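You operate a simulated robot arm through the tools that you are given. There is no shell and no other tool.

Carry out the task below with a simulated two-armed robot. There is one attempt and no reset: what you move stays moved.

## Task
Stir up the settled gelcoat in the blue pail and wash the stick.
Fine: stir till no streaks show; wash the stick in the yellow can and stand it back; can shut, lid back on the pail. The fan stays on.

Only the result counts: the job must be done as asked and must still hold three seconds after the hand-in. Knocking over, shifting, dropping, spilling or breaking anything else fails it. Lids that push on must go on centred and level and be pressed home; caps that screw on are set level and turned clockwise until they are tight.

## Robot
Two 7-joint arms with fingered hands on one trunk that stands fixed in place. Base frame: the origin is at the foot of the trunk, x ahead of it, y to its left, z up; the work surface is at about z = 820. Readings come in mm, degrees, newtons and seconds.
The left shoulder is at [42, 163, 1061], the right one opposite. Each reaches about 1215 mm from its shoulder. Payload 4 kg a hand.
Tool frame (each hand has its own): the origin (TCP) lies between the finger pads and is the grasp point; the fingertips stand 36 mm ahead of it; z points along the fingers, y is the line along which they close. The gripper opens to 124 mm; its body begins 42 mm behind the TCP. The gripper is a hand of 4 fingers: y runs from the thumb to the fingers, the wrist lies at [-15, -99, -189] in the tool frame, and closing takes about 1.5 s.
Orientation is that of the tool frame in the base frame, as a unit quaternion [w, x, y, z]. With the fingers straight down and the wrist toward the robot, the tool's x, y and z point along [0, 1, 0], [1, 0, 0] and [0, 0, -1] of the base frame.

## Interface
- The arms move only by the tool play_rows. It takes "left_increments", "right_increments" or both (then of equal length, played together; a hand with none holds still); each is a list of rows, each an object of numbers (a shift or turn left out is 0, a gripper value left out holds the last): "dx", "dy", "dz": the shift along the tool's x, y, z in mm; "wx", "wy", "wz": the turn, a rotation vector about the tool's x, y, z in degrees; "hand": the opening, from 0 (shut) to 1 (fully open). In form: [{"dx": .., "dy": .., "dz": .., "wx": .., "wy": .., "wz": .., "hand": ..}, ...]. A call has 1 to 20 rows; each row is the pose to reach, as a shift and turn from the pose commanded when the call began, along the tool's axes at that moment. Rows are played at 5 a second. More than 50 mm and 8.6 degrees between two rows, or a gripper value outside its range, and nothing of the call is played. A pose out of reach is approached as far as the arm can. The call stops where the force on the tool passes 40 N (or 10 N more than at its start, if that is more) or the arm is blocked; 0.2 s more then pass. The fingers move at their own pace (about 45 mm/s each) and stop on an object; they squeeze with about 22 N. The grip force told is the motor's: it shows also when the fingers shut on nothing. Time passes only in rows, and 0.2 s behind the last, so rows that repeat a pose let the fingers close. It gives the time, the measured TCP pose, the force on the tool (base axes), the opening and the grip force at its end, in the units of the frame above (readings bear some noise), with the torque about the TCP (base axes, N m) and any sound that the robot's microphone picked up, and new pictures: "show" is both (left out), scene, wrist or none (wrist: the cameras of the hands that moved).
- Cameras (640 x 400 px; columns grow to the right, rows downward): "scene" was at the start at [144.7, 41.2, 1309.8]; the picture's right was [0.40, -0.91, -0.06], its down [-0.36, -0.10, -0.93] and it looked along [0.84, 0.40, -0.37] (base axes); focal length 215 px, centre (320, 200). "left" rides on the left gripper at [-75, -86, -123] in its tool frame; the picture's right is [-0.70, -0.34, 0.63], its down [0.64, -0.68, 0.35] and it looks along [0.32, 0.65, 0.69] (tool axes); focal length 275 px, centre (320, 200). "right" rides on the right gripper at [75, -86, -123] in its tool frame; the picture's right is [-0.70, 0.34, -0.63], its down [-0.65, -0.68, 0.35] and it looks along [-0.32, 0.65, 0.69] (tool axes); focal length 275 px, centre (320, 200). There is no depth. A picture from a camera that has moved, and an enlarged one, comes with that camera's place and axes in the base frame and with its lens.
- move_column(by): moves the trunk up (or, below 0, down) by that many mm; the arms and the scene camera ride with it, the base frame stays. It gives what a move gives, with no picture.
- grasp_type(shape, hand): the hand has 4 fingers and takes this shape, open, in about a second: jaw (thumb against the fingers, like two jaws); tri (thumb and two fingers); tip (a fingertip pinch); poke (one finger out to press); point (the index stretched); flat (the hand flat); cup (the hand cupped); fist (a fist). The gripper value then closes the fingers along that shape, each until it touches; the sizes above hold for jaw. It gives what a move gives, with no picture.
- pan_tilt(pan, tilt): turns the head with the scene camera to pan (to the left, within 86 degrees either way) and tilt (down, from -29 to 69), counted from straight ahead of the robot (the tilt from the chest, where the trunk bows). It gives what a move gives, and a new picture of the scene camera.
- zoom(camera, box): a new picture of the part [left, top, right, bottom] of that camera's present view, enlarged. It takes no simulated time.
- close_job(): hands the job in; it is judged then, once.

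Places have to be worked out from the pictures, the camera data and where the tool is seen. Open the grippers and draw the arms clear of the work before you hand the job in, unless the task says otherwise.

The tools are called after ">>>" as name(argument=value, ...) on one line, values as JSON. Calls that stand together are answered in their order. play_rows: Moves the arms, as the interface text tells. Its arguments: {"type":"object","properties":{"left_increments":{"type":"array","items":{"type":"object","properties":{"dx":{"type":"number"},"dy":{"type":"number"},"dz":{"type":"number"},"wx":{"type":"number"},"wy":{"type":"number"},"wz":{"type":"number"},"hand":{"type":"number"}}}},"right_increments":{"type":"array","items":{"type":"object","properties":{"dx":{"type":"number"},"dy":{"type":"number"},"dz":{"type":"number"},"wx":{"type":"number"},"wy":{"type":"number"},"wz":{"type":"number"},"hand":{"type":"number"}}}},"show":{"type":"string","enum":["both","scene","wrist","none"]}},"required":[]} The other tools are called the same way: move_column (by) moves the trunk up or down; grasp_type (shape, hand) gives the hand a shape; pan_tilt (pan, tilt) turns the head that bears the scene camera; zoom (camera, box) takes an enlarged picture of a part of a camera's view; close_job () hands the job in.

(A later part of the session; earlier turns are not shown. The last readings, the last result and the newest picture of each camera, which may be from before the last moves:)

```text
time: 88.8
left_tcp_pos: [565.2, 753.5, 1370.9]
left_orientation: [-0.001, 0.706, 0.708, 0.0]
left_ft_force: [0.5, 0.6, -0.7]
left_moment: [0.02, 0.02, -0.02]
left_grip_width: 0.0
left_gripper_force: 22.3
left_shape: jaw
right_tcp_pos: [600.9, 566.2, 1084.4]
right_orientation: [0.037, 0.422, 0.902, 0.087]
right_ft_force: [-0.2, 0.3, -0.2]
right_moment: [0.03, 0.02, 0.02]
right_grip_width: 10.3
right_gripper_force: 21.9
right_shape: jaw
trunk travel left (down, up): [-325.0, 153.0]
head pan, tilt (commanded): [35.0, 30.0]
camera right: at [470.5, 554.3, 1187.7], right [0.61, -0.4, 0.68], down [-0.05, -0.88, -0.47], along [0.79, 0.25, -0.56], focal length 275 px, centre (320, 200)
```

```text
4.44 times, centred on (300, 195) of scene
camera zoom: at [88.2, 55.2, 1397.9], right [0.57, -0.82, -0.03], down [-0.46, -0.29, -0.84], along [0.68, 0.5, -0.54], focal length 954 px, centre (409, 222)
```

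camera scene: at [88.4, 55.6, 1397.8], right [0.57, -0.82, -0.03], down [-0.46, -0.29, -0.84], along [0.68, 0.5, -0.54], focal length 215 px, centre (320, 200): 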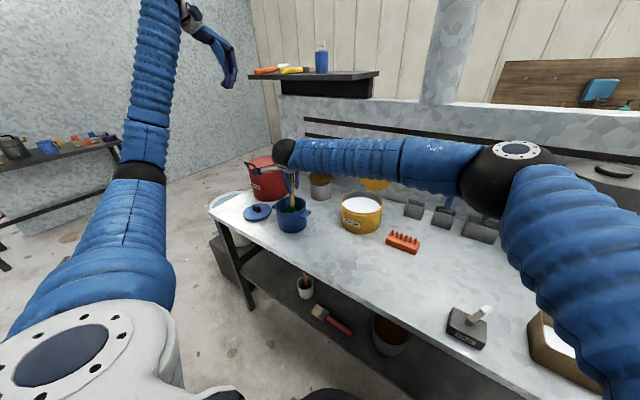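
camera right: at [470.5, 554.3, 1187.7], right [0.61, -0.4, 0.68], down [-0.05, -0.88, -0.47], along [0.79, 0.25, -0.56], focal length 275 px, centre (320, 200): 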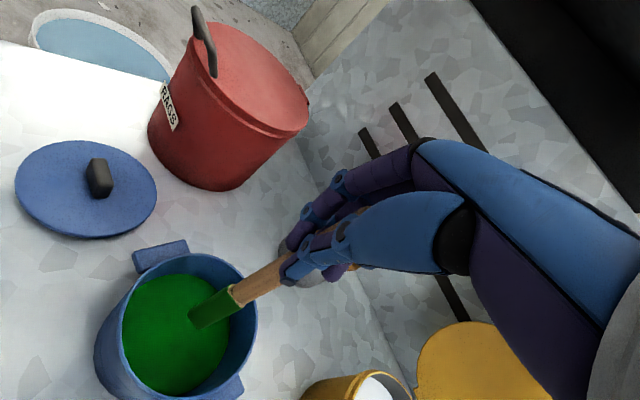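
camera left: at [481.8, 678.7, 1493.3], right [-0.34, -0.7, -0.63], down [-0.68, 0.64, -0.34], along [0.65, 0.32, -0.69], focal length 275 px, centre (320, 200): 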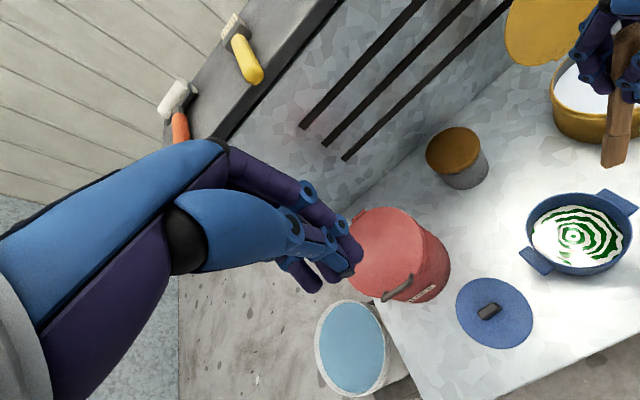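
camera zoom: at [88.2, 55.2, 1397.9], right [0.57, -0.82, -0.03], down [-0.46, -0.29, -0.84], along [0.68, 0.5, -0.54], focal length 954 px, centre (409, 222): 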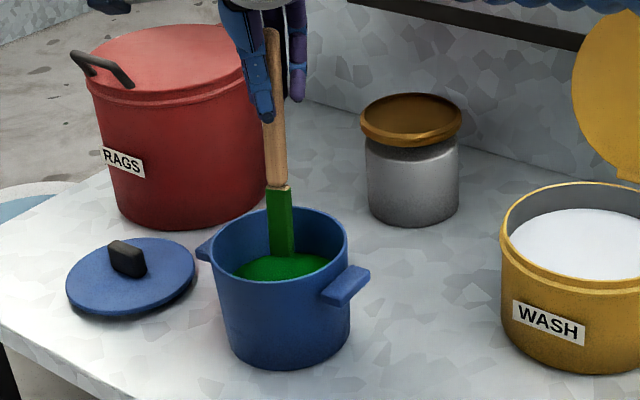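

The stick's lower part is green-coated, not dripping visibly. I'll lift it clear and carry it over the wash can's opening, about (752,336).

>>> play_rows(right_increments=[{"dx": 0.2, "dy": 5, "dz": -28}, {"dx": 0.4, "dy": 10, "dz": -56}, {"dx": 0.6, "dy": 14.8, "dz": -83.7}, {"dx": -33.6, "dy": 10.8, "dz": -84.4}, {"dx": -67.7, "dy": 6.9, "dz": -85.1}, {"dx": -101.9, "dy": 2.9, "dz": -85.8}, {"dx": -136.1, "dy": -1.1, "dz": -86.6}, {"dx": -170.2, "dy": -5, "dz": -87.3}, {"dx": -204.4, "dy": -9, "dz": -88}, {"dx": -238.5, "dy": -12.9, "dz": -88.7}, {"dx": -272.7, "dy": -16.9, "dz": -89.4}, {"dx": -272.7, "dy": -16.9, "dz": -89.4}], show="both")

>>> zoom(camera="scene", box=[290, 90, 430, 250])

>>> zoom(camera="left", box=[440, 0, 640, 200])

```text
time: 91.4
left_tcp_pos: [566.0, 755.1, 1370.8]
left_orientation: [-0.001, 0.706, 0.708, 0.0]
left_ft_force: [-0.5, 0.0, -1.2]
left_moment: [0.02, -0.02, -0.01]
left_grip_width: 0.0
left_gripper_force: 22.3
left_shape: jaw
right_tcp_pos: [751.9, 335.2, 1164.7]
right_orientation: [0.038, 0.422, 0.902, 0.087]
right_ft_force: [-0.5, 0.9, 0.2]
right_moment: [0.0, -0.02, -0.02]
right_grip_width: 10.1
right_gripper_force: 22.3
right_shape: jaw
trunk travel left (down, up): [-325.0, 153.0]
head pan, tilt (commanded): [35.0, 30.0]
camera scene: at [87.8, 55.9, 1397.9], right [0.57, -0.82, -0.03], down [-0.46, -0.29, -0.84], along [0.68, 0.5, -0.54], focal length 215 px, centre (320, 200)
camera right: at [622.4, 323.0, 1268.8], right [0.61, -0.4, 0.68], down [-0.05, -0.88, -0.47], along [0.79, 0.25, -0.56], focal length 275 px, centre (320, 200)
```

scene: 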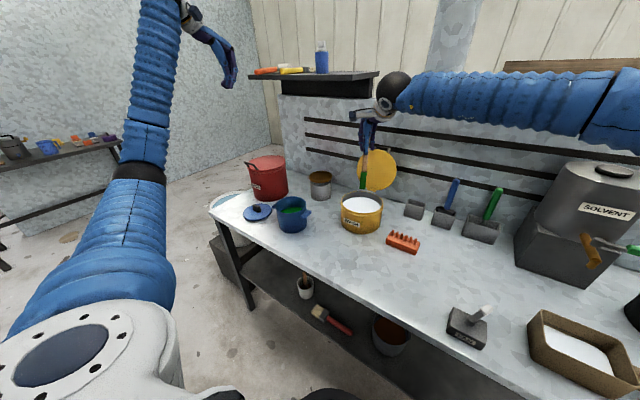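
right: 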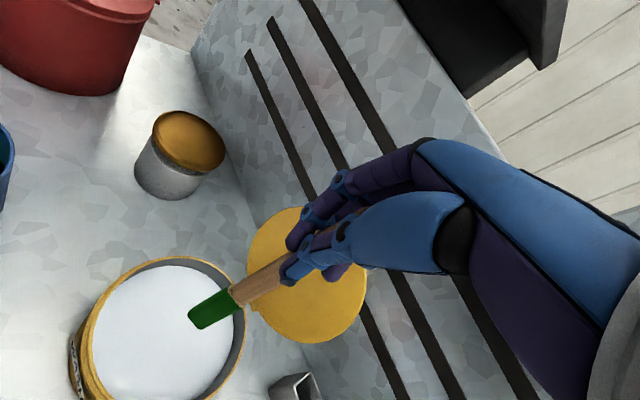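

```text
2.50 times, centred on (360, 170) of scene
camera zoom: at [87.8, 55.9, 1397.9], right [0.57, -0.82, -0.03], down [-0.46, -0.29, -0.84], along [0.68, 0.5, -0.54], focal length 536 px, centre (220, 275)
```

zoom: 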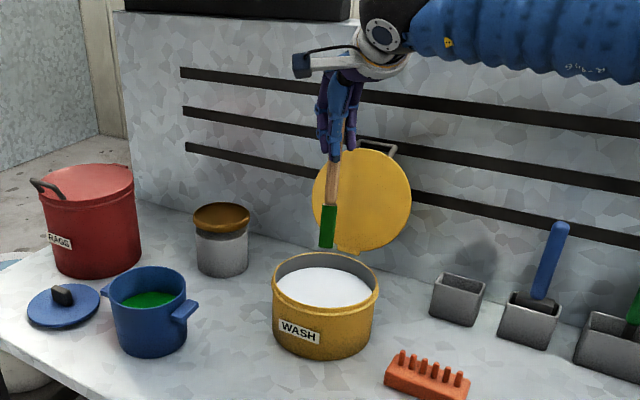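

```text
2.00 times, centred on (540, 100) of left
camera zoom: at [480.4, 679.6, 1493.5], right [-0.34, -0.7, -0.63], down [-0.68, 0.64, -0.34], along [0.65, 0.32, -0.69], focal length 551 px, centre (-120, 400)
```

zoom: 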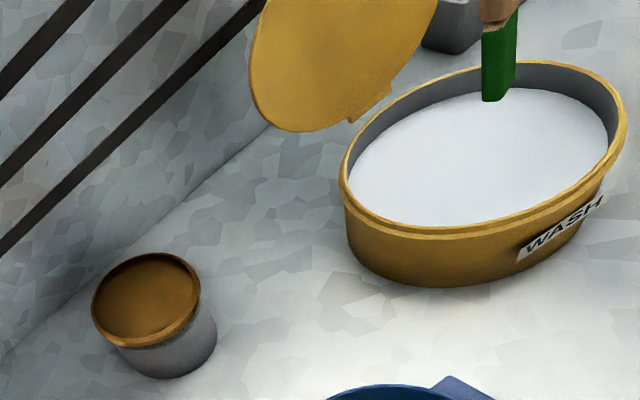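

The stick hangs over the solvent's centre. I'll lower it slowly until the whole coated part is under, tip about z=837.

>>> play_rows(right_increments=[{"dx": -0.2, "dy": -4.4, "dz": 24.6}, {"dx": -0.4, "dy": -8.7, "dz": 49.3}, {"dx": -0.5, "dy": -11.3, "dz": 64}, {"dx": -0.5, "dy": -13.6, "dz": 76.8}, {"dx": -0.6, "dy": -16, "dz": 90.6}, {"dx": -0.7, "dy": -18.4, "dz": 104.4}, {"dx": -0.8, "dy": -20.9, "dz": 118.2}, {"dx": -0.9, "dy": -23.3, "dz": 132}, {"dx": -1, "dy": -25.4, "dz": 143.8}, {"dx": -1, "dy": -25.4, "dz": 143.8}], show="both")

>>> zoom(camera="scene", box=[310, 110, 420, 250])

>>> zoom(camera="left", box=[440, 0, 640, 200])

```text
time: 93.6
left_tcp_pos: [565.3, 754.3, 1370.5]
left_orientation: [-0.001, 0.706, 0.708, 0.0]
left_ft_force: [-0.3, 0.1, 0.5]
left_moment: [0.01, -0.02, -0.02]
left_grip_width: 0.0
left_gripper_force: 22.7
left_shape: jaw
right_tcp_pos: [752.9, 336.3, 1021.6]
right_orientation: [0.037, 0.421, 0.902, 0.088]
right_ft_force: [0.2, 0.0, 0.3]
right_moment: [-0.03, -0.02, 0.02]
right_grip_width: 10.2
right_gripper_force: 21.9
right_shape: jaw
trunk travel left (down, up): [-325.0, 153.0]
head pan, tilt (commanded): [35.0, 30.0]
camera scene: at [88.0, 55.0, 1397.9], right [0.57, -0.82, -0.03], down [-0.46, -0.29, -0.84], along [0.68, 0.5, -0.54], focal length 215 px, centre (320, 200)
camera right: at [622.5, 324.4, 1125.8], right [0.61, -0.4, 0.68], down [-0.05, -0.88, -0.47], along [0.79, 0.25, -0.56], focal length 275 px, centre (320, 200)
```

scene: 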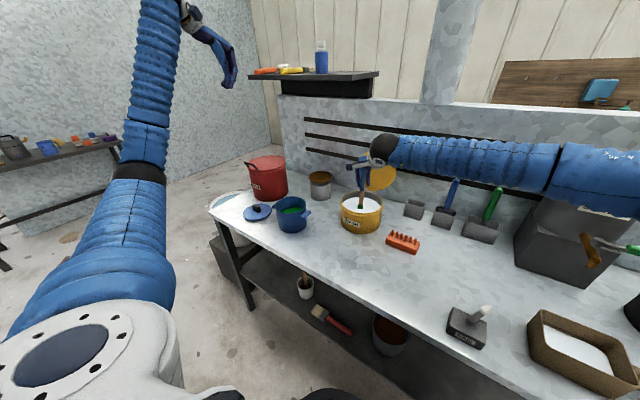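
right: 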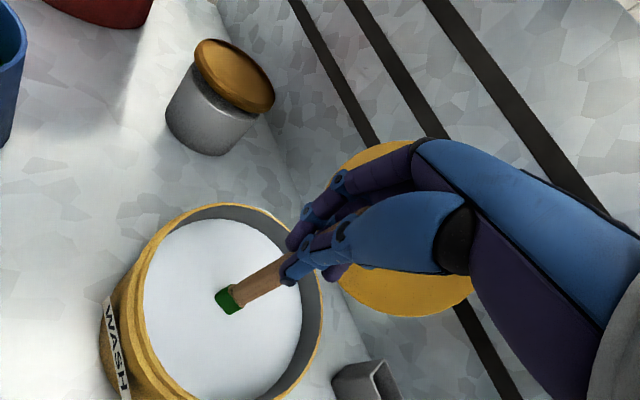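

```text
2.86 times, centred on (365, 180) of scene
camera zoom: at [88.0, 55.0, 1397.9], right [0.57, -0.82, -0.03], down [-0.46, -0.29, -0.84], along [0.68, 0.5, -0.54], focal length 613 px, centre (191, 257)
```

zoom: 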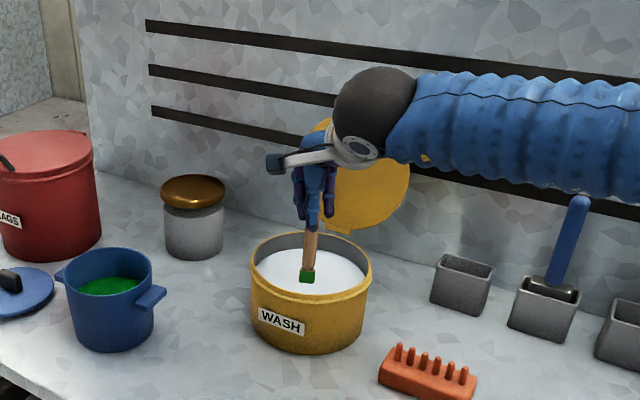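

```text
2.00 times, centred on (540, 100) of left
camera zoom: at [480.6, 678.6, 1493.9], right [-0.34, -0.7, -0.63], down [-0.68, 0.64, -0.34], along [0.65, 0.32, -0.69], focal length 551 px, centre (-120, 400)
```

zoom: 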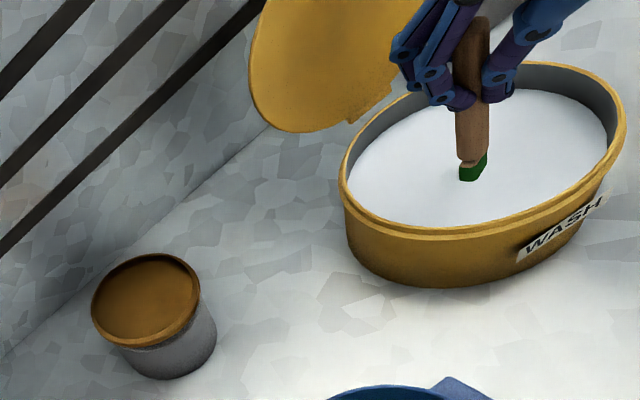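

About 15–20 mm of green still shows above the solvent. I'll lower further in small steps and watch the force for the bottom.

>>> play_rows(right_increments=[{"dy": -0.7, "dz": 3.9}, {"dy": -1.4, "dz": 7.9}, {"dy": -1.7, "dz": 9.9}, {"dy": -2.1, "dz": 11.8}, {"dy": -2.1, "dz": 11.8}], show="wrist")

>>> zoom(camera="left", box=[500, 0, 640, 140])

>>> zoom(camera="scene", box=[330, 160, 400, 240])

```text
time: 94.8
left_tcp_pos: [562.3, 753.5, 1372.8]
left_orientation: [-0.001, 0.705, 0.709, 0.001]
left_ft_force: [1.6, 1.0, -1.0]
left_moment: [0.0, 0.0, 0.02]
left_grip_width: 0.2
left_gripper_force: 22.1
left_shape: jaw
right_tcp_pos: [752.0, 335.8, 1014.0]
right_orientation: [0.039, 0.422, 0.901, 0.089]
right_ft_force: [-0.1, 2.4, 33.7]
right_moment: [0.3, -0.34, 0.0]
right_grip_width: 9.6
right_gripper_force: 22.3
right_shape: jaw
trunk travel left (down, up): [-325.0, 153.0]
head pan, tilt (commanded): [35.0, 30.0]
camera right: at [621.3, 323.7, 1117.1], right [0.61, -0.4, 0.68], down [-0.05, -0.88, -0.48], along [0.79, 0.25, -0.55], focal length 275 px, centre (320, 200)
```

right: 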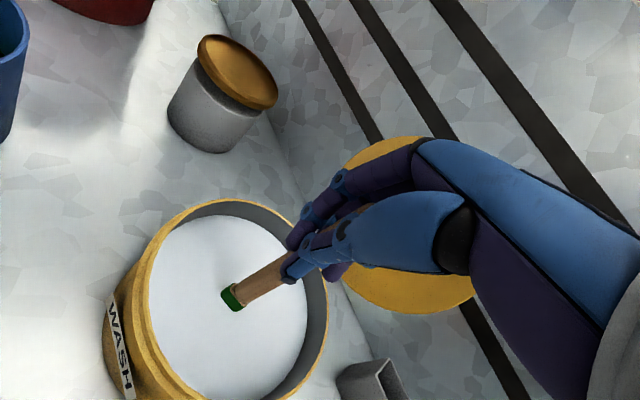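

```text
2.86 times, centred on (570, 70) of left
camera zoom: at [478.1, 677.9, 1495.4], right [-0.34, -0.7, -0.64], down [-0.68, 0.64, -0.34], along [0.65, 0.32, -0.69], focal length 786 px, centre (-394, 571)
```

zoom: 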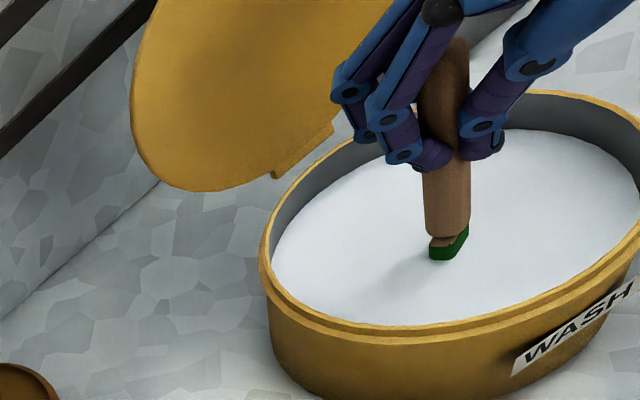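

```text
5.00 times, centred on (365, 200) of scene
camera zoom: at [85.8, 54.3, 1398.4], right [0.57, -0.82, -0.03], down [-0.46, -0.29, -0.84], along [0.68, 0.5, -0.54], focal length 1073 px, centre (95, 200)
```

zoom: 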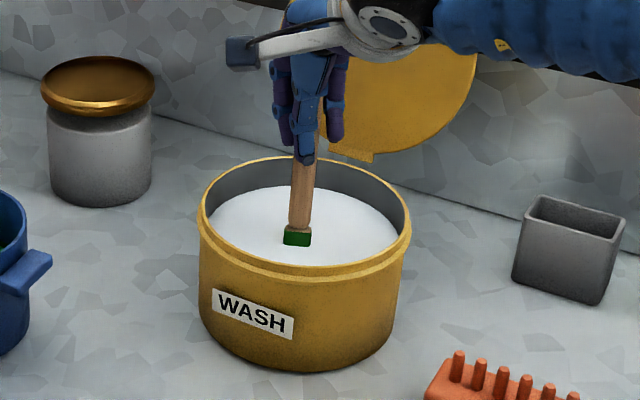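

I touched the can's bottom (34 N); the whole paddle seems to colour as one. I'll ease up 7 mm and swish it round in circles.

>>> play_rows(right_increments=[{"dx": 0, "dy": 1.2, "dz": -6.9}, {"dx": -8.3, "dy": 11, "dz": -5.2}, {"dx": -16.7, "dy": 20.8, "dz": -3.4}, {"dx": 2.3, "dy": 26.7, "dz": -2.4}, {"dx": 19.9, "dy": 17.7, "dz": -4}, {"dx": 25.9, "dy": -1, "dz": -7.3}, {"dx": 16.7, "dy": -18.4, "dz": -10.4}, {"dx": -2.3, "dy": -24.3, "dz": -11.4}, {"dx": -19.9, "dy": -15.3, "dz": -9.8}, {"dx": -25.9, "dy": 3.4, "dz": -6.5}, {"dx": -16.7, "dy": 20.8, "dz": -3.4}, {"dx": 2.3, "dy": 26.7, "dz": -2.4}, {"dx": 19.9, "dy": 17.7, "dz": -4}, {"dx": 25.9, "dy": -1, "dz": -7.3}, {"dx": 16.7, "dy": -18.4, "dz": -10.4}, {"dx": -2.3, "dy": -24.3, "dz": -11.4}, {"dx": -19.9, "dy": -15.3, "dz": -9.8}, {"dx": -25.9, "dy": 3.4, "dz": -6.5}, {"dx": -13, "dy": 2.3, "dz": -6.7}, {"dx": 0, "dy": 1.2, "dz": -6.9}], show="wrist")

>>> zoom(camera="scene", box=[330, 160, 400, 240])

>>> zoom(camera="left", box=[500, 0, 640, 140])

```text
time: 99.0
left_tcp_pos: [564.8, 753.5, 1369.8]
left_orientation: [-0.002, 0.707, 0.708, 0.0]
left_ft_force: [-0.1, 0.3, 0.0]
left_moment: [0.0, 0.01, 0.0]
left_grip_width: 0.2
left_gripper_force: 22.1
left_shape: jaw
right_tcp_pos: [753.4, 336.2, 1015.4]
right_orientation: [0.037, 0.422, 0.902, 0.087]
right_ft_force: [1.4, -0.1, 0.1]
right_moment: [-0.06, -0.02, -0.04]
right_grip_width: 9.1
right_gripper_force: 22.0
right_shape: jaw
trunk travel left (down, up): [-325.0, 153.0]
head pan, tilt (commanded): [35.0, 30.0]
camera right: at [623.3, 324.6, 1120.2], right [0.61, -0.4, 0.68], down [-0.05, -0.88, -0.47], along [0.79, 0.25, -0.56], focal length 275 px, centre (320, 200)
```

right: 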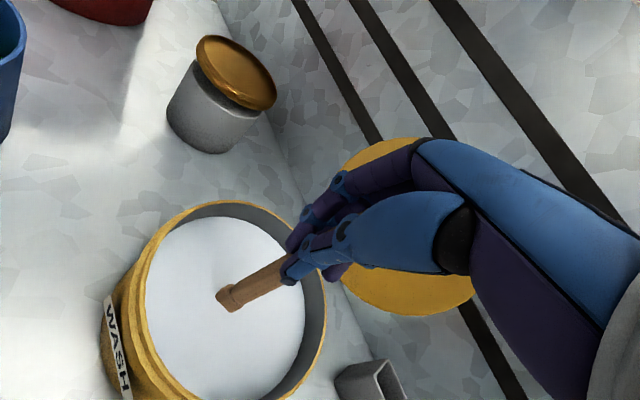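

```text
5.00 times, centred on (365, 200) of scene
camera zoom: at [88.3, 55.5, 1397.8], right [0.57, -0.82, -0.03], down [-0.46, -0.29, -0.84], along [0.68, 0.5, -0.54], focal length 1073 px, centre (95, 200)
```

zoom: 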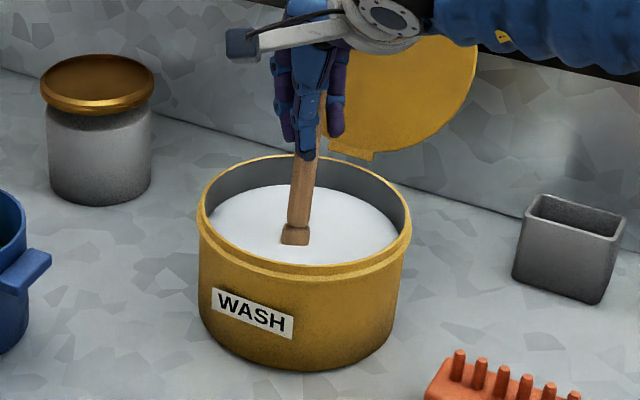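

```text
2.86 times, centred on (570, 70) of left
camera zoom: at [481.0, 679.0, 1493.4], right [-0.34, -0.7, -0.63], down [-0.68, 0.64, -0.34], along [0.65, 0.32, -0.69], focal length 786 px, centre (-394, 571)
```

zoom: 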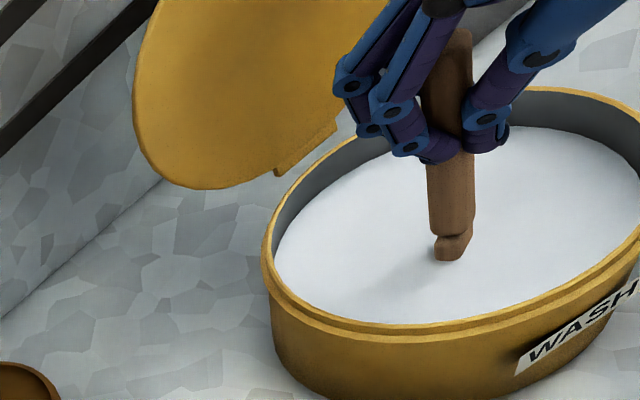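

The paddle looks clean. I'll raise it just above the solvent, let it drain inside the rim, and inspect it.

>>> play_rows(right_increments=[{"dx": 0.1, "dy": 2.1, "dz": -11.8}, {"dx": 0.2, "dy": 4.2, "dz": -23.6}, {"dx": 0.3, "dy": 6.3, "dz": -35.5}, {"dx": 0.4, "dy": 8.4, "dz": -47.3}, {"dx": 0.4, "dy": 10.4, "dz": -59}, {"dx": 0.5, "dy": 12.5, "dz": -71}, {"dx": 0.6, "dy": 14.8, "dz": -84}, {"dx": 0.6, "dy": 15.7, "dz": -89}, {"dx": 0.6, "dy": 15.7, "dz": -89}, {"dx": 0.6, "dy": 15.7, "dz": -89}, {"dx": 0.6, "dy": 15.7, "dz": -89}, {"dx": 0.6, "dy": 15.7, "dz": -89}, {"dx": 0.6, "dy": 15.7, "dz": -89}, {"dx": 0.6, "dy": 15.7, "dz": -89}, {"dx": 0.6, "dy": 15.7, "dz": -89}, {"dx": 0.6, "dy": 15.7, "dz": -89}, {"dx": 0.6, "dy": 15.7, "dz": -89}, {"dx": 0.6, "dy": 15.7, "dz": -89}, {"dx": 0.6, "dy": 15.7, "dz": -89}, {"dx": 0.6, "dy": 15.7, "dz": -89}], show="wrist")

>>> zoom(camera="scene", box=[330, 140, 400, 240])

>>> zoom(camera="left", box=[500, 0, 640, 140])

```text
time: 103.2
left_tcp_pos: [566.1, 753.0, 1371.4]
left_orientation: [-0.002, 0.706, 0.709, -0.001]
left_ft_force: [-0.9, -0.6, 0.2]
left_moment: [0.0, -0.01, -0.03]
left_grip_width: 0.2
left_gripper_force: 22.4
left_shape: jaw
right_tcp_pos: [751.6, 334.1, 1107.8]
right_orientation: [0.037, 0.421, 0.902, 0.087]
right_ft_force: [0.9, 0.5, 0.6]
right_moment: [-0.02, -0.02, -0.03]
right_grip_width: 9.2
right_gripper_force: 22.0
right_shape: jaw
trunk travel left (down, up): [-325.0, 153.0]
head pan, tilt (commanded): [35.0, 30.0]
camera right: at [621.9, 322.9, 1211.8], right [0.61, -0.4, 0.68], down [-0.05, -0.88, -0.47], along [0.79, 0.25, -0.56], focal length 275 px, centre (320, 200)
```

right: 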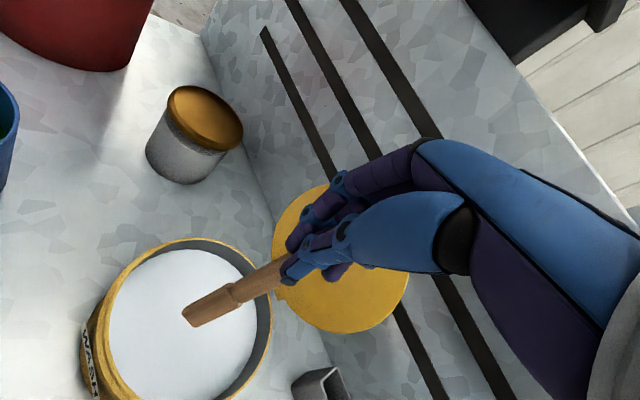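

```text
4.00 times, centred on (365, 190) of scene
camera zoom: at [88.3, 55.0, 1397.9], right [0.57, -0.82, -0.03], down [-0.46, -0.29, -0.84], along [0.68, 0.5, -0.54], focal length 858 px, centre (140, 240)
```

zoom: 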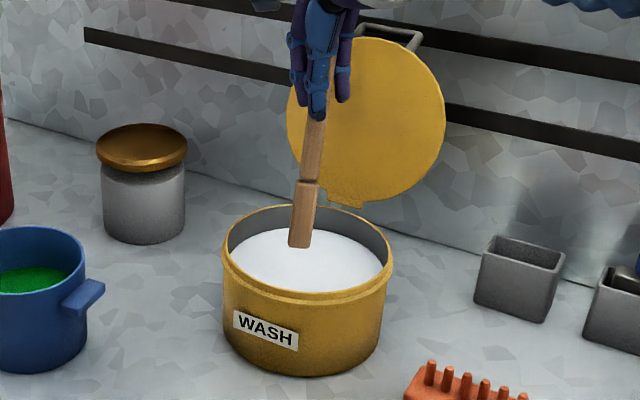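

```text
2.86 times, centred on (570, 70) of left
camera zoom: at [480.9, 678.6, 1493.7], right [-0.34, -0.7, -0.63], down [-0.68, 0.64, -0.34], along [0.65, 0.32, -0.69], focal length 786 px, centre (-394, 571)
```

zoom: 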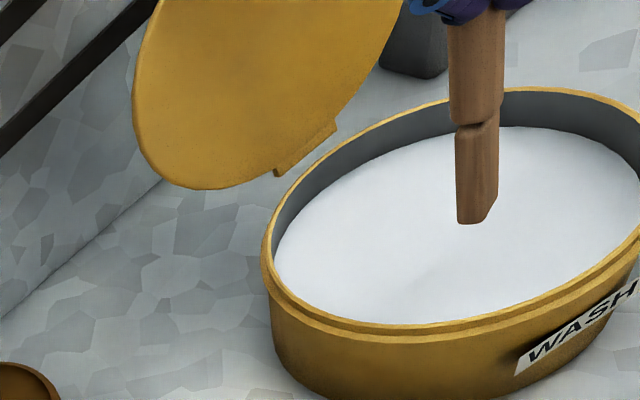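

The stick is clean. I'll lift it over the rim, carry it round past the open lid and back above its own cup, undoing the 40° yaw on the way.

>>> play_rows(right_increments=[{"dx": 0.25, "dy": 6, "dz": -35}, {"dx": 0.5, "dy": 12.2, "dz": -69}, {"dx": -35.2, "dy": -17.1, "dz": -75.9}, {"dx": -71, "dy": -46.3, "dz": -82.7}, {"dx": -106.7, "dy": -75.6, "dz": -89.6, "wy": -1.4, "wz": 7.9}, {"dx": -143.9, "dy": -54.9, "dz": -86, "wx": -0.1, "wy": -2.8, "wz": 15.8}, {"dx": -181.1, "dy": -34.2, "dz": -82.3, "wx": -0.2, "wy": -4.2, "wz": 23.6}, {"dx": -209.3, "dy": -2.8, "dz": -76.8, "wx": -0.2, "wy": -5.6, "wz": 31.5}, {"dx": -237.4, "dy": 28.6, "dz": -71.3, "wx": -0.3, "wy": -7, "wz": 39.4}, {"dx": -237.4, "dy": 28.6, "dz": -71.3, "wx": -0.3, "wy": -7, "wz": 39.4}], show="both")

>>> pan_tilt(pan=15, tilt=30)

>>> zoom(camera="scene", box=[290, 90, 390, 225])

>>> zoom(camera="right", box=[120, 180, 340, 380])

```text
time: 105.4
left_tcp_pos: [565.1, 753.1, 1371.4]
left_orientation: [-0.002, 0.706, 0.708, 0.0]
left_ft_force: [0.7, -0.9, -0.6]
left_moment: [0.0, -0.02, 0.01]
left_grip_width: 0.2
left_gripper_force: 21.9
left_shape: jaw
right_tcp_pos: [916.3, 161.7, 1182.4]
right_orientation: [0.06, 0.707, 0.701, 0.072]
right_ft_force: [0.3, -0.5, -1.0]
right_moment: [0.04, 0.0, -0.01]
right_grip_width: 9.1
right_gripper_force: 21.7
right_shape: jaw
trunk travel left (down, up): [-325.0, 153.0]
head pan, tilt (commanded): [35.0, 30.0]
camera scene: at [87.6, 53.8, 1398.0], right [0.57, -0.82, -0.03], down [-0.46, -0.29, -0.84], along [0.68, 0.5, -0.54], focal length 215 px, centre (320, 200)
camera right: at [809.5, 235.2, 1286.7], right [0.21, -0.71, 0.67], down [-0.61, -0.63, -0.48], along [0.77, -0.31, -0.56], focal length 275 px, centre (320, 200)
```

scene: 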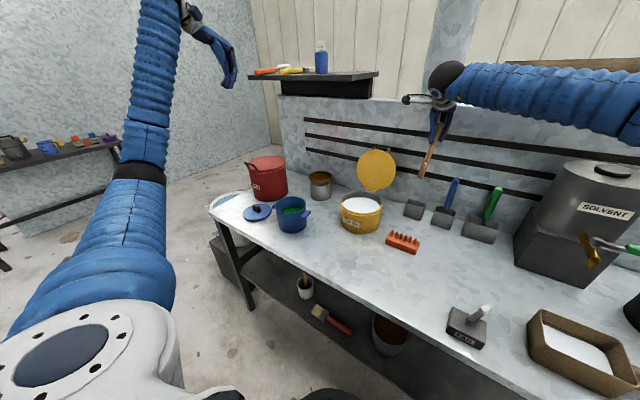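
right: 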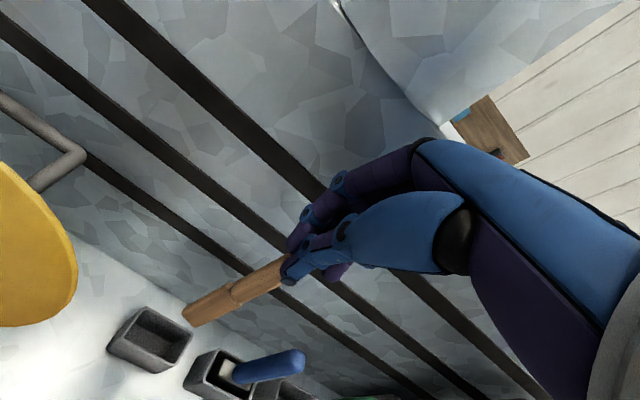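

```text
time: 106.2
left_tcp_pos: [565.7, 753.7, 1370.1]
left_orientation: [-0.001, 0.706, 0.708, 0.0]
left_ft_force: [-0.2, -0.4, -0.2]
left_moment: [0.0, 0.02, 0.03]
left_grip_width: 0.1
left_gripper_force: 21.9
left_shape: jaw
right_tcp_pos: [917.4, 163.3, 1180.8]
right_orientation: [0.061, 0.705, 0.703, 0.072]
right_ft_force: [0.8, 0.4, -0.1]
right_moment: [0.03, -0.01, 0.02]
right_grip_width: 9.1
right_gripper_force: 22.0
right_shape: jaw
trunk travel left (down, up): [-325.0, 153.0]
head pan, tilt (commanded): [15.0, 30.0]
camera scene: at [101.5, 26.6, 1397.1], right [0.26, -0.97, -0.01], down [-0.53, -0.13, -0.84], along [0.81, 0.22, -0.55], focal length 215 px, centre (320, 200)
```

scene: 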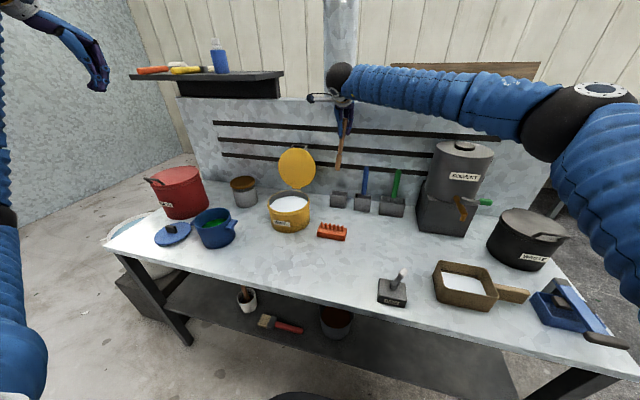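

```text
2.96 times, centred on (340, 158) of scene
camera zoom: at [101.5, 26.6, 1397.1], right [0.26, -0.97, -0.01], down [-0.53, -0.13, -0.84], along [0.81, 0.22, -0.55], focal length 636 px, centre (261, 326)
```

zoom: 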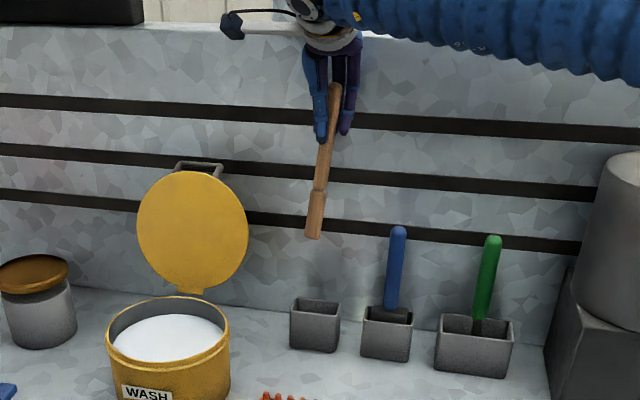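

```text
2.00 times, centred on (230, 280) of right
camera zoom: at [809.6, 236.6, 1285.9], right [0.21, -0.71, 0.67], down [-0.61, -0.64, -0.48], along [0.77, -0.31, -0.56], focal length 551 px, centre (500, 40)
```

zoom: 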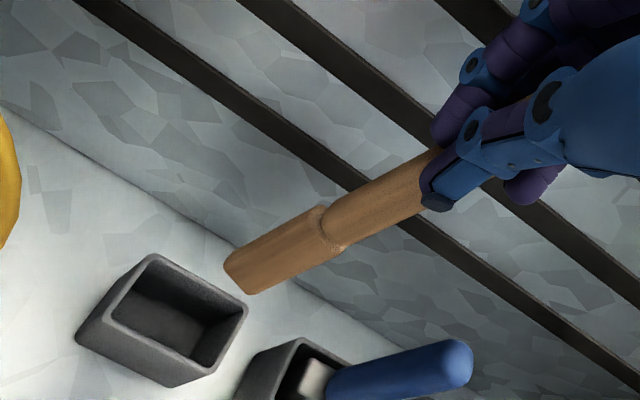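

The tip is at about (917,170,1004), leaning ~2° to the left; the cup's centre is about (926,164), rim z≈882. I'll straighten it, shift over the cup centre and lower to just above the rim.

>>> play_rows(right_increments=[{"dx": 0.5, "dy": 4, "dz": 0.7, "wy": -1.1, "wz": -0.2}, {"dx": 1, "dy": 7.9, "dz": 1.4, "wy": -2.27, "wz": -0.4}, {"dx": 1, "dy": 1.8, "dz": 35.9, "wy": -2.27, "wz": -0.4}, {"dx": 1, "dy": -4.3, "dz": 70.4, "wy": -2.27, "wz": -0.4}, {"dx": 1, "dy": -9.5, "dz": 99.9, "wy": -2.27, "wz": -0.4}, {"dx": 1, "dy": -9.5, "dz": 99.9, "wy": -2.27, "wz": -0.4}], show="wrist")

>>> zoom(camera="scene", box=[300, 120, 390, 225])

>>> zoom(camera="right", box=[120, 180, 340, 380])

```text
time: 107.6
left_tcp_pos: [565.7, 754.8, 1370.9]
left_orientation: [-0.001, 0.705, 0.709, 0.001]
left_ft_force: [-0.7, 0.0, -0.1]
left_moment: [0.0, -0.02, -0.03]
left_grip_width: 0.1
left_gripper_force: 22.6
left_shape: jaw
right_tcp_pos: [925.1, 163.9, 1080.5]
right_orientation: [0.075, 0.705, 0.703, 0.058]
right_ft_force: [0.5, 0.4, -0.2]
right_moment: [0.02, -0.02, -0.03]
right_grip_width: 8.7
right_gripper_force: 21.9
right_shape: jaw
trunk travel left (down, up): [-325.0, 153.0]
head pan, tilt (commanded): [15.0, 30.0]
camera right: at [816.6, 242.5, 1182.8], right [0.21, -0.68, 0.7], down [-0.61, -0.65, -0.45], along [0.77, -0.33, -0.55], focal length 275 px, centre (320, 200)
```

right: 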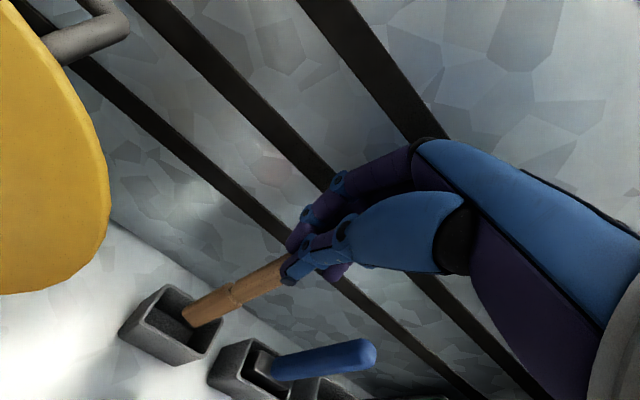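

```text
3.81 times, centred on (345, 172) of scene
camera zoom: at [101.2, 26.7, 1397.2], right [0.26, -0.97, -0.01], down [-0.53, -0.13, -0.84], along [0.81, 0.22, -0.55], focal length 817 px, centre (225, 305)
```

zoom: 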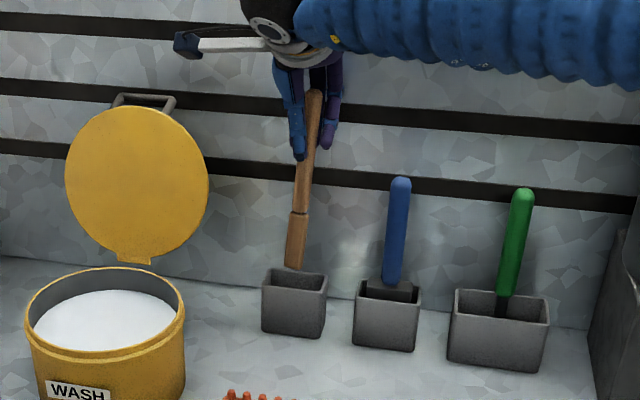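

```text
2.00 times, centred on (230, 280) of right
camera zoom: at [816.6, 242.5, 1182.8], right [0.21, -0.68, 0.7], down [-0.61, -0.65, -0.45], along [0.77, -0.33, -0.55], focal length 551 px, centre (500, 40)
```

zoom: 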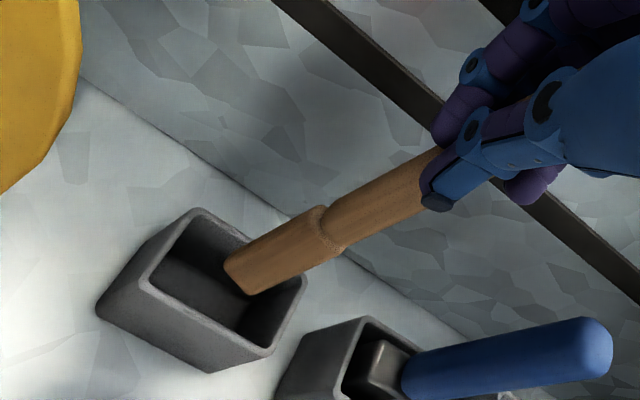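

The tip is right above the cup (cup spans x 907–947, y 128–199). I'll nudge +3 mm in x and −2.5 mm in y, and lower it in slowly.

>>> play_rows(right_increments=[{"dx": -2.5, "dy": 3, "dz": 0.5}, {"dx": -2.2, "dy": 0.9, "dz": 12.3}, {"dx": -1.9, "dy": -1.2, "dz": 24.1}, {"dx": -1.7, "dy": -3.3, "dz": 36}, {"dx": -1.4, "dy": -5.4, "dz": 47.8}, {"dx": -1.1, "dy": -7.1, "dz": 57.6}, {"dx": -0.9, "dy": -8.5, "dz": 65.5}, {"dx": -0.9, "dy": -8.5, "dz": 65.5}], show="wrist")

>>> zoom(camera="scene", box=[300, 120, 390, 225])

>>> zoom(camera="right", box=[160, 180, 340, 340])

```text
time: 109.4
left_tcp_pos: [565.3, 755.4, 1370.0]
left_orientation: [-0.002, 0.706, 0.708, 0.0]
left_ft_force: [-0.2, -0.1, -0.3]
left_moment: [0.0, -0.03, 0.03]
left_grip_width: 0.0
left_gripper_force: 22.0
left_shape: jaw
right_tcp_pos: [927.6, 163.2, 1014.0]
right_orientation: [0.075, 0.705, 0.703, 0.058]
right_ft_force: [-0.4, 0.6, -0.1]
right_moment: [-0.01, 0.02, 0.02]
right_grip_width: 8.9
right_gripper_force: 22.0
right_shape: jaw
trunk travel left (down, up): [-325.0, 153.0]
head pan, tilt (commanded): [15.0, 30.0]
camera right: at [820.4, 239.6, 1116.7], right [0.21, -0.68, 0.7], down [-0.61, -0.65, -0.45], along [0.77, -0.33, -0.55], focal length 275 px, centre (320, 200)
```

right: 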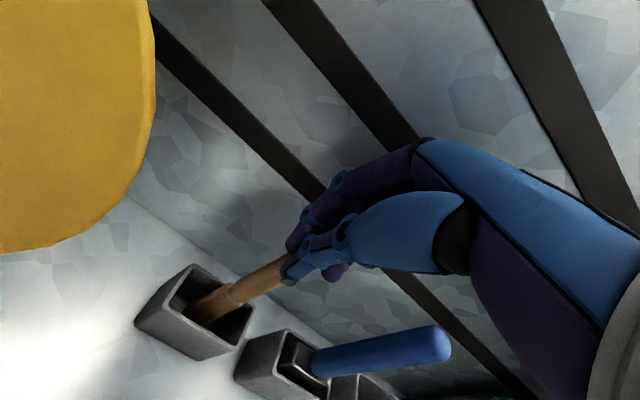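

```text
3.81 times, centred on (345, 172) of scene
camera zoom: at [101.4, 26.5, 1397.1], right [0.26, -0.97, -0.01], down [-0.53, -0.13, -0.84], along [0.81, 0.22, -0.55], focal length 817 px, centre (225, 305)
```

zoom: 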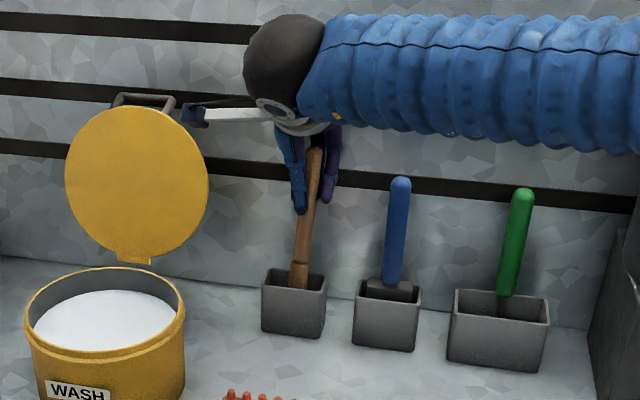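

```text
2.50 times, centred on (250, 260) of right
camera zoom: at [820.4, 239.6, 1116.7], right [0.21, -0.68, 0.7], down [-0.61, -0.65, -0.45], along [0.77, -0.33, -0.55], focal length 688 px, centre (495, 50)
```

zoom: 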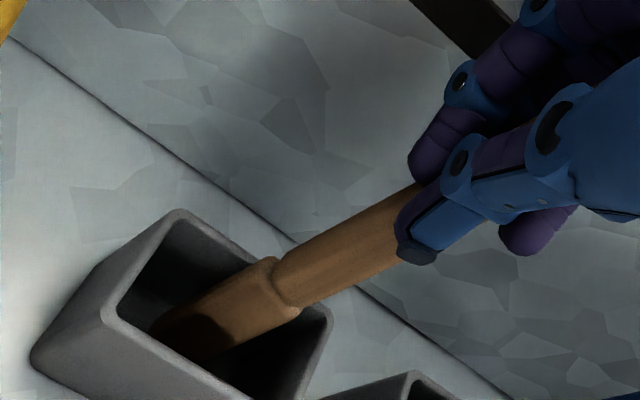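

It slid into the cup without any force. I'll lower the last ~12 mm in small steps to feel the cup's floor.

>>> play_rows(right_increments=[{"dx": 0.1, "dy": -0.6, "dz": 3.4}, {"dx": 0.2, "dy": -1.1, "dz": 6.4}, {"dx": 0.2, "dy": -1.4, "dz": 7.9}, {"dx": 0.2, "dy": -1.4, "dz": 7.9}], show="none")

```text
time: 110.4
left_tcp_pos: [565.9, 754.3, 1370.2]
left_orientation: [-0.001, 0.705, 0.709, 0.0]
left_ft_force: [-1.1, 0.3, 0.8]
left_moment: [-0.01, 0.0, 0.0]
left_grip_width: 0.1
left_gripper_force: 21.9
left_shape: jaw
right_tcp_pos: [928.8, 162.3, 1005.6]
right_orientation: [0.076, 0.705, 0.703, 0.058]
right_ft_force: [0.8, -0.1, -0.4]
right_moment: [-0.03, 0.03, 0.02]
right_grip_width: 8.8
right_gripper_force: 22.0
right_shape: jaw
trunk travel left (down, up): [-325.0, 153.0]
head pan, tilt (commanded): [15.0, 30.0]
```

No contact yet at TCP z≈1006. I'll continue down in 2 mm steps.

>>> play_rows(right_increments=[{"dx": 0.1, "dy": -0.4, "dz": 2}, {"dx": 0.1, "dy": -0.7, "dz": 4}, {"dx": 0.1, "dy": -1.1, "dz": 6}, {"dx": 0.1, "dy": -1.1, "dz": 6}], show="none")

>>> zoom(camera="right", box=[160, 180, 340, 340])

```text
time: 111.4
left_tcp_pos: [564.7, 754.6, 1371.4]
left_orientation: [-0.001, 0.706, 0.708, 0.0]
left_ft_force: [-0.4, -0.4, -0.4]
left_moment: [0.0, -0.03, 0.03]
left_grip_width: 0.1
left_gripper_force: 22.1
left_shape: jaw
right_tcp_pos: [927.5, 162.0, 1001.2]
right_orientation: [0.076, 0.705, 0.703, 0.058]
right_ft_force: [0.2, 1.4, 8.2]
right_moment: [0.01, -0.1, 0.0]
right_grip_width: 8.9
right_gripper_force: 21.7
right_shape: jaw
trunk travel left (down, up): [-325.0, 153.0]
head pan, tilt (commanded): [15.0, 30.0]
```

```text
2.50 times, centred on (250, 260) of right
camera zoom: at [820.9, 240.0, 1103.4], right [0.21, -0.68, 0.7], down [-0.61, -0.65, -0.45], along [0.77, -0.33, -0.55], focal length 688 px, centre (495, 50)
```

zoom: 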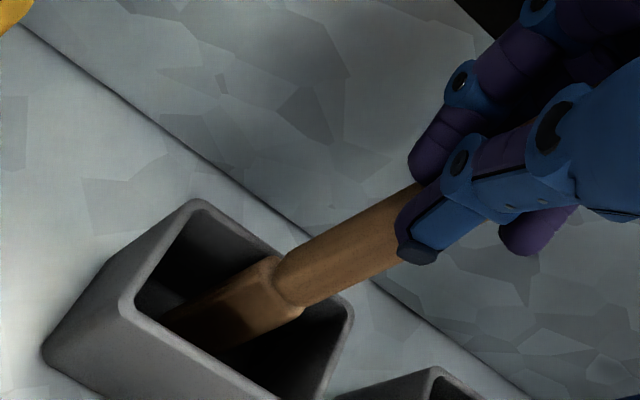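

The stick rests on the cup floor (8 N). I'll open the hand gently and check how it stands before withdrawing.

>>> play_rows(right_increments=[{"dy": 0.2, "dz": -1}, {"dy": 0.2, "dz": -1, "hand": 0.12}, {"dy": 0.2, "dz": -1, "hand": 0.2}, {"dy": 0.2, "dz": -1, "hand": 0.3}, {"dy": 0.2, "dz": -1, "hand": 0.42}, {"dy": 0.2, "dz": -1, "hand": 0.45}, {"dy": 0.2, "dz": -1, "hand": 0.45}], show="wrist")

>>> zoom(camera="scene", box=[300, 120, 390, 225])

>>> zoom(camera="right", box=[160, 150, 400, 340])

```text
time: 113.0
left_tcp_pos: [566.3, 753.4, 1370.4]
left_orientation: [-0.001, 0.706, 0.708, 0.001]
left_ft_force: [-0.2, -0.5, -0.5]
left_moment: [0.0, 0.03, 0.0]
left_grip_width: 0.0
left_gripper_force: 21.9
left_shape: jaw
right_tcp_pos: [928.9, 162.0, 1001.4]
right_orientation: [0.076, 0.705, 0.703, 0.058]
right_ft_force: [0.2, 0.9, 1.0]
right_moment: [-0.03, -0.01, -0.02]
right_grip_width: 55.6
right_gripper_force: 0.1
right_shape: jaw
trunk travel left (down, up): [-325.0, 153.0]
head pan, tilt (commanded): [15.0, 30.0]
camera right: at [821.4, 240.0, 1103.0], right [0.21, -0.68, 0.7], down [-0.61, -0.65, -0.45], along [0.77, -0.33, -0.55], focal length 275 px, centre (320, 200)
```

right: 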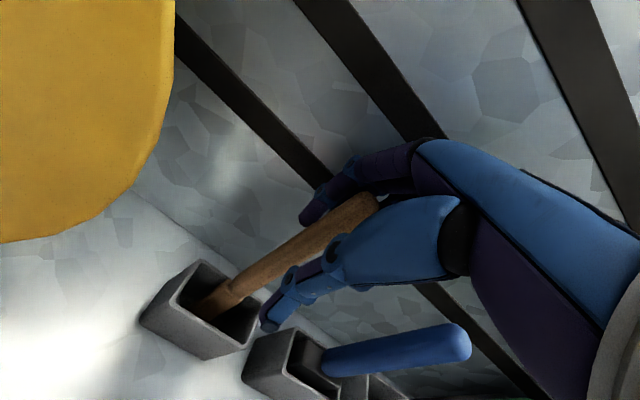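

```text
3.81 times, centred on (345, 172) of scene
camera zoom: at [101.6, 26.5, 1397.1], right [0.26, -0.97, -0.01], down [-0.53, -0.13, -0.84], along [0.81, 0.22, -0.55], focal length 817 px, centre (225, 305)
```

zoom: 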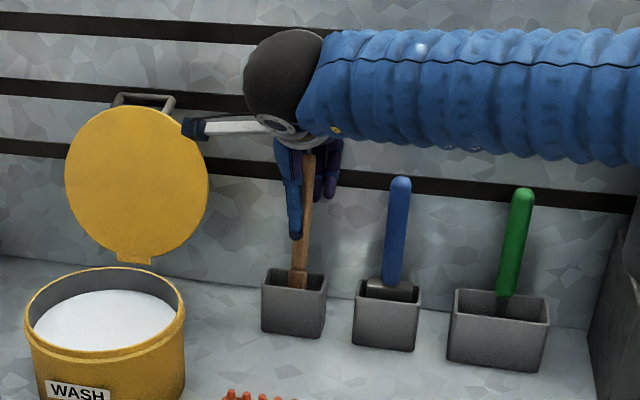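

```text
2.11 times, centred on (280, 245) of right
camera zoom: at [821.4, 240.0, 1103.0], right [0.21, -0.68, 0.7], down [-0.61, -0.65, -0.45], along [0.77, -0.33, -0.55], focal length 580 px, centre (404, 105)
```

zoom: 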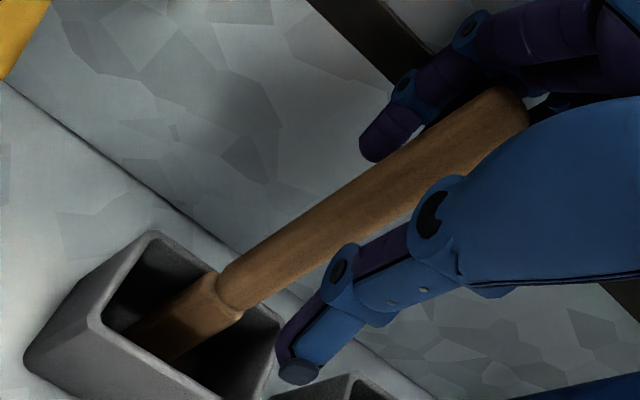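

The stick stands freely in its cup between the open fingers. I'll withdraw the hand straight up.

>>> play_rows(right_increments=[{"dx": -0.2, "dy": 1.7, "dz": -9.9}, {"dx": -0.5, "dy": 3.5, "dz": -19.7}, {"dx": -0.7, "dy": 5.2, "dz": -29.6}, {"dx": -1, "dy": 7, "dz": -39.4}, {"dx": -1.4, "dy": 10.4, "dz": -59}, {"dx": -1.9, "dy": 13.9, "dz": -78.8}, {"dx": -2.6, "dy": 19.1, "dz": -108}, {"dx": -2.6, "dy": 19.1, "dz": -108}], show="both")

>>> zoom(camera="scene", box=[300, 110, 410, 225])

>>> zoom(camera="right", box=[160, 150, 400, 340])

```text
time: 114.8
left_tcp_pos: [566.1, 754.9, 1370.7]
left_orientation: [-0.001, 0.706, 0.708, 0.0]
left_ft_force: [0.5, 0.3, 0.2]
left_moment: [-0.03, 0.05, 0.02]
left_grip_width: 0.0
left_gripper_force: 22.0
left_shape: jaw
right_tcp_pos: [926.6, 162.5, 1110.1]
right_orientation: [0.074, 0.705, 0.703, 0.057]
right_ft_force: [0.4, 0.5, 0.4]
right_moment: [0.0, 0.0, -0.02]
right_grip_width: 55.3
right_gripper_force: 0.1
right_shape: jaw
trunk travel left (down, up): [-325.0, 153.0]
head pan, tilt (commanded): [15.0, 30.0]
camera scene: at [102.1, 26.5, 1397.0], right [0.26, -0.97, -0.01], down [-0.53, -0.13, -0.84], along [0.81, 0.22, -0.55], focal length 215 px, centre (320, 200)
camera right: at [819.8, 239.8, 1212.2], right [0.21, -0.68, 0.7], down [-0.61, -0.65, -0.45], along [0.77, -0.33, -0.55], focal length 275 px, centre (320, 200)
```

scene: 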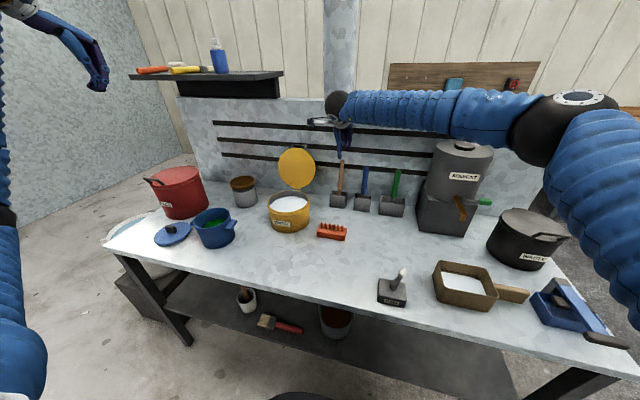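
right: 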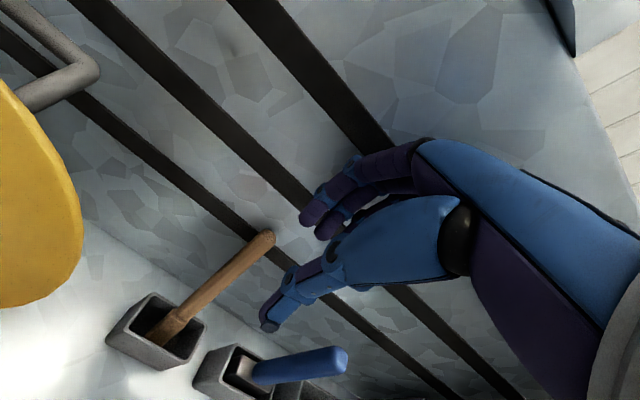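

```text
3.48 times, centred on (355, 168) of scene
camera zoom: at [102.1, 26.5, 1397.0], right [0.26, -0.97, -0.01], down [-0.53, -0.13, -0.84], along [0.81, 0.22, -0.55], focal length 746 px, centre (198, 313)
```

zoom: 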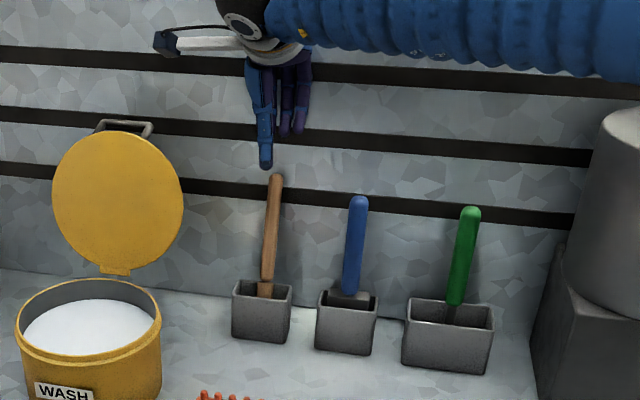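

```text
2.11 times, centred on (280, 245) of right
camera zoom: at [819.8, 239.8, 1212.2], right [0.21, -0.68, 0.7], down [-0.61, -0.65, -0.45], along [0.77, -0.33, -0.55], focal length 580 px, centre (404, 105)
```

zoom: 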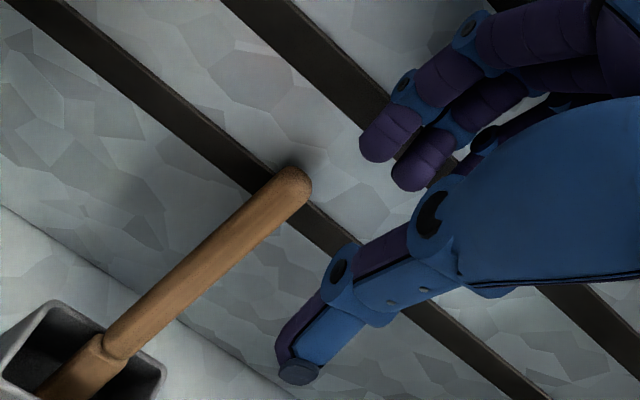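

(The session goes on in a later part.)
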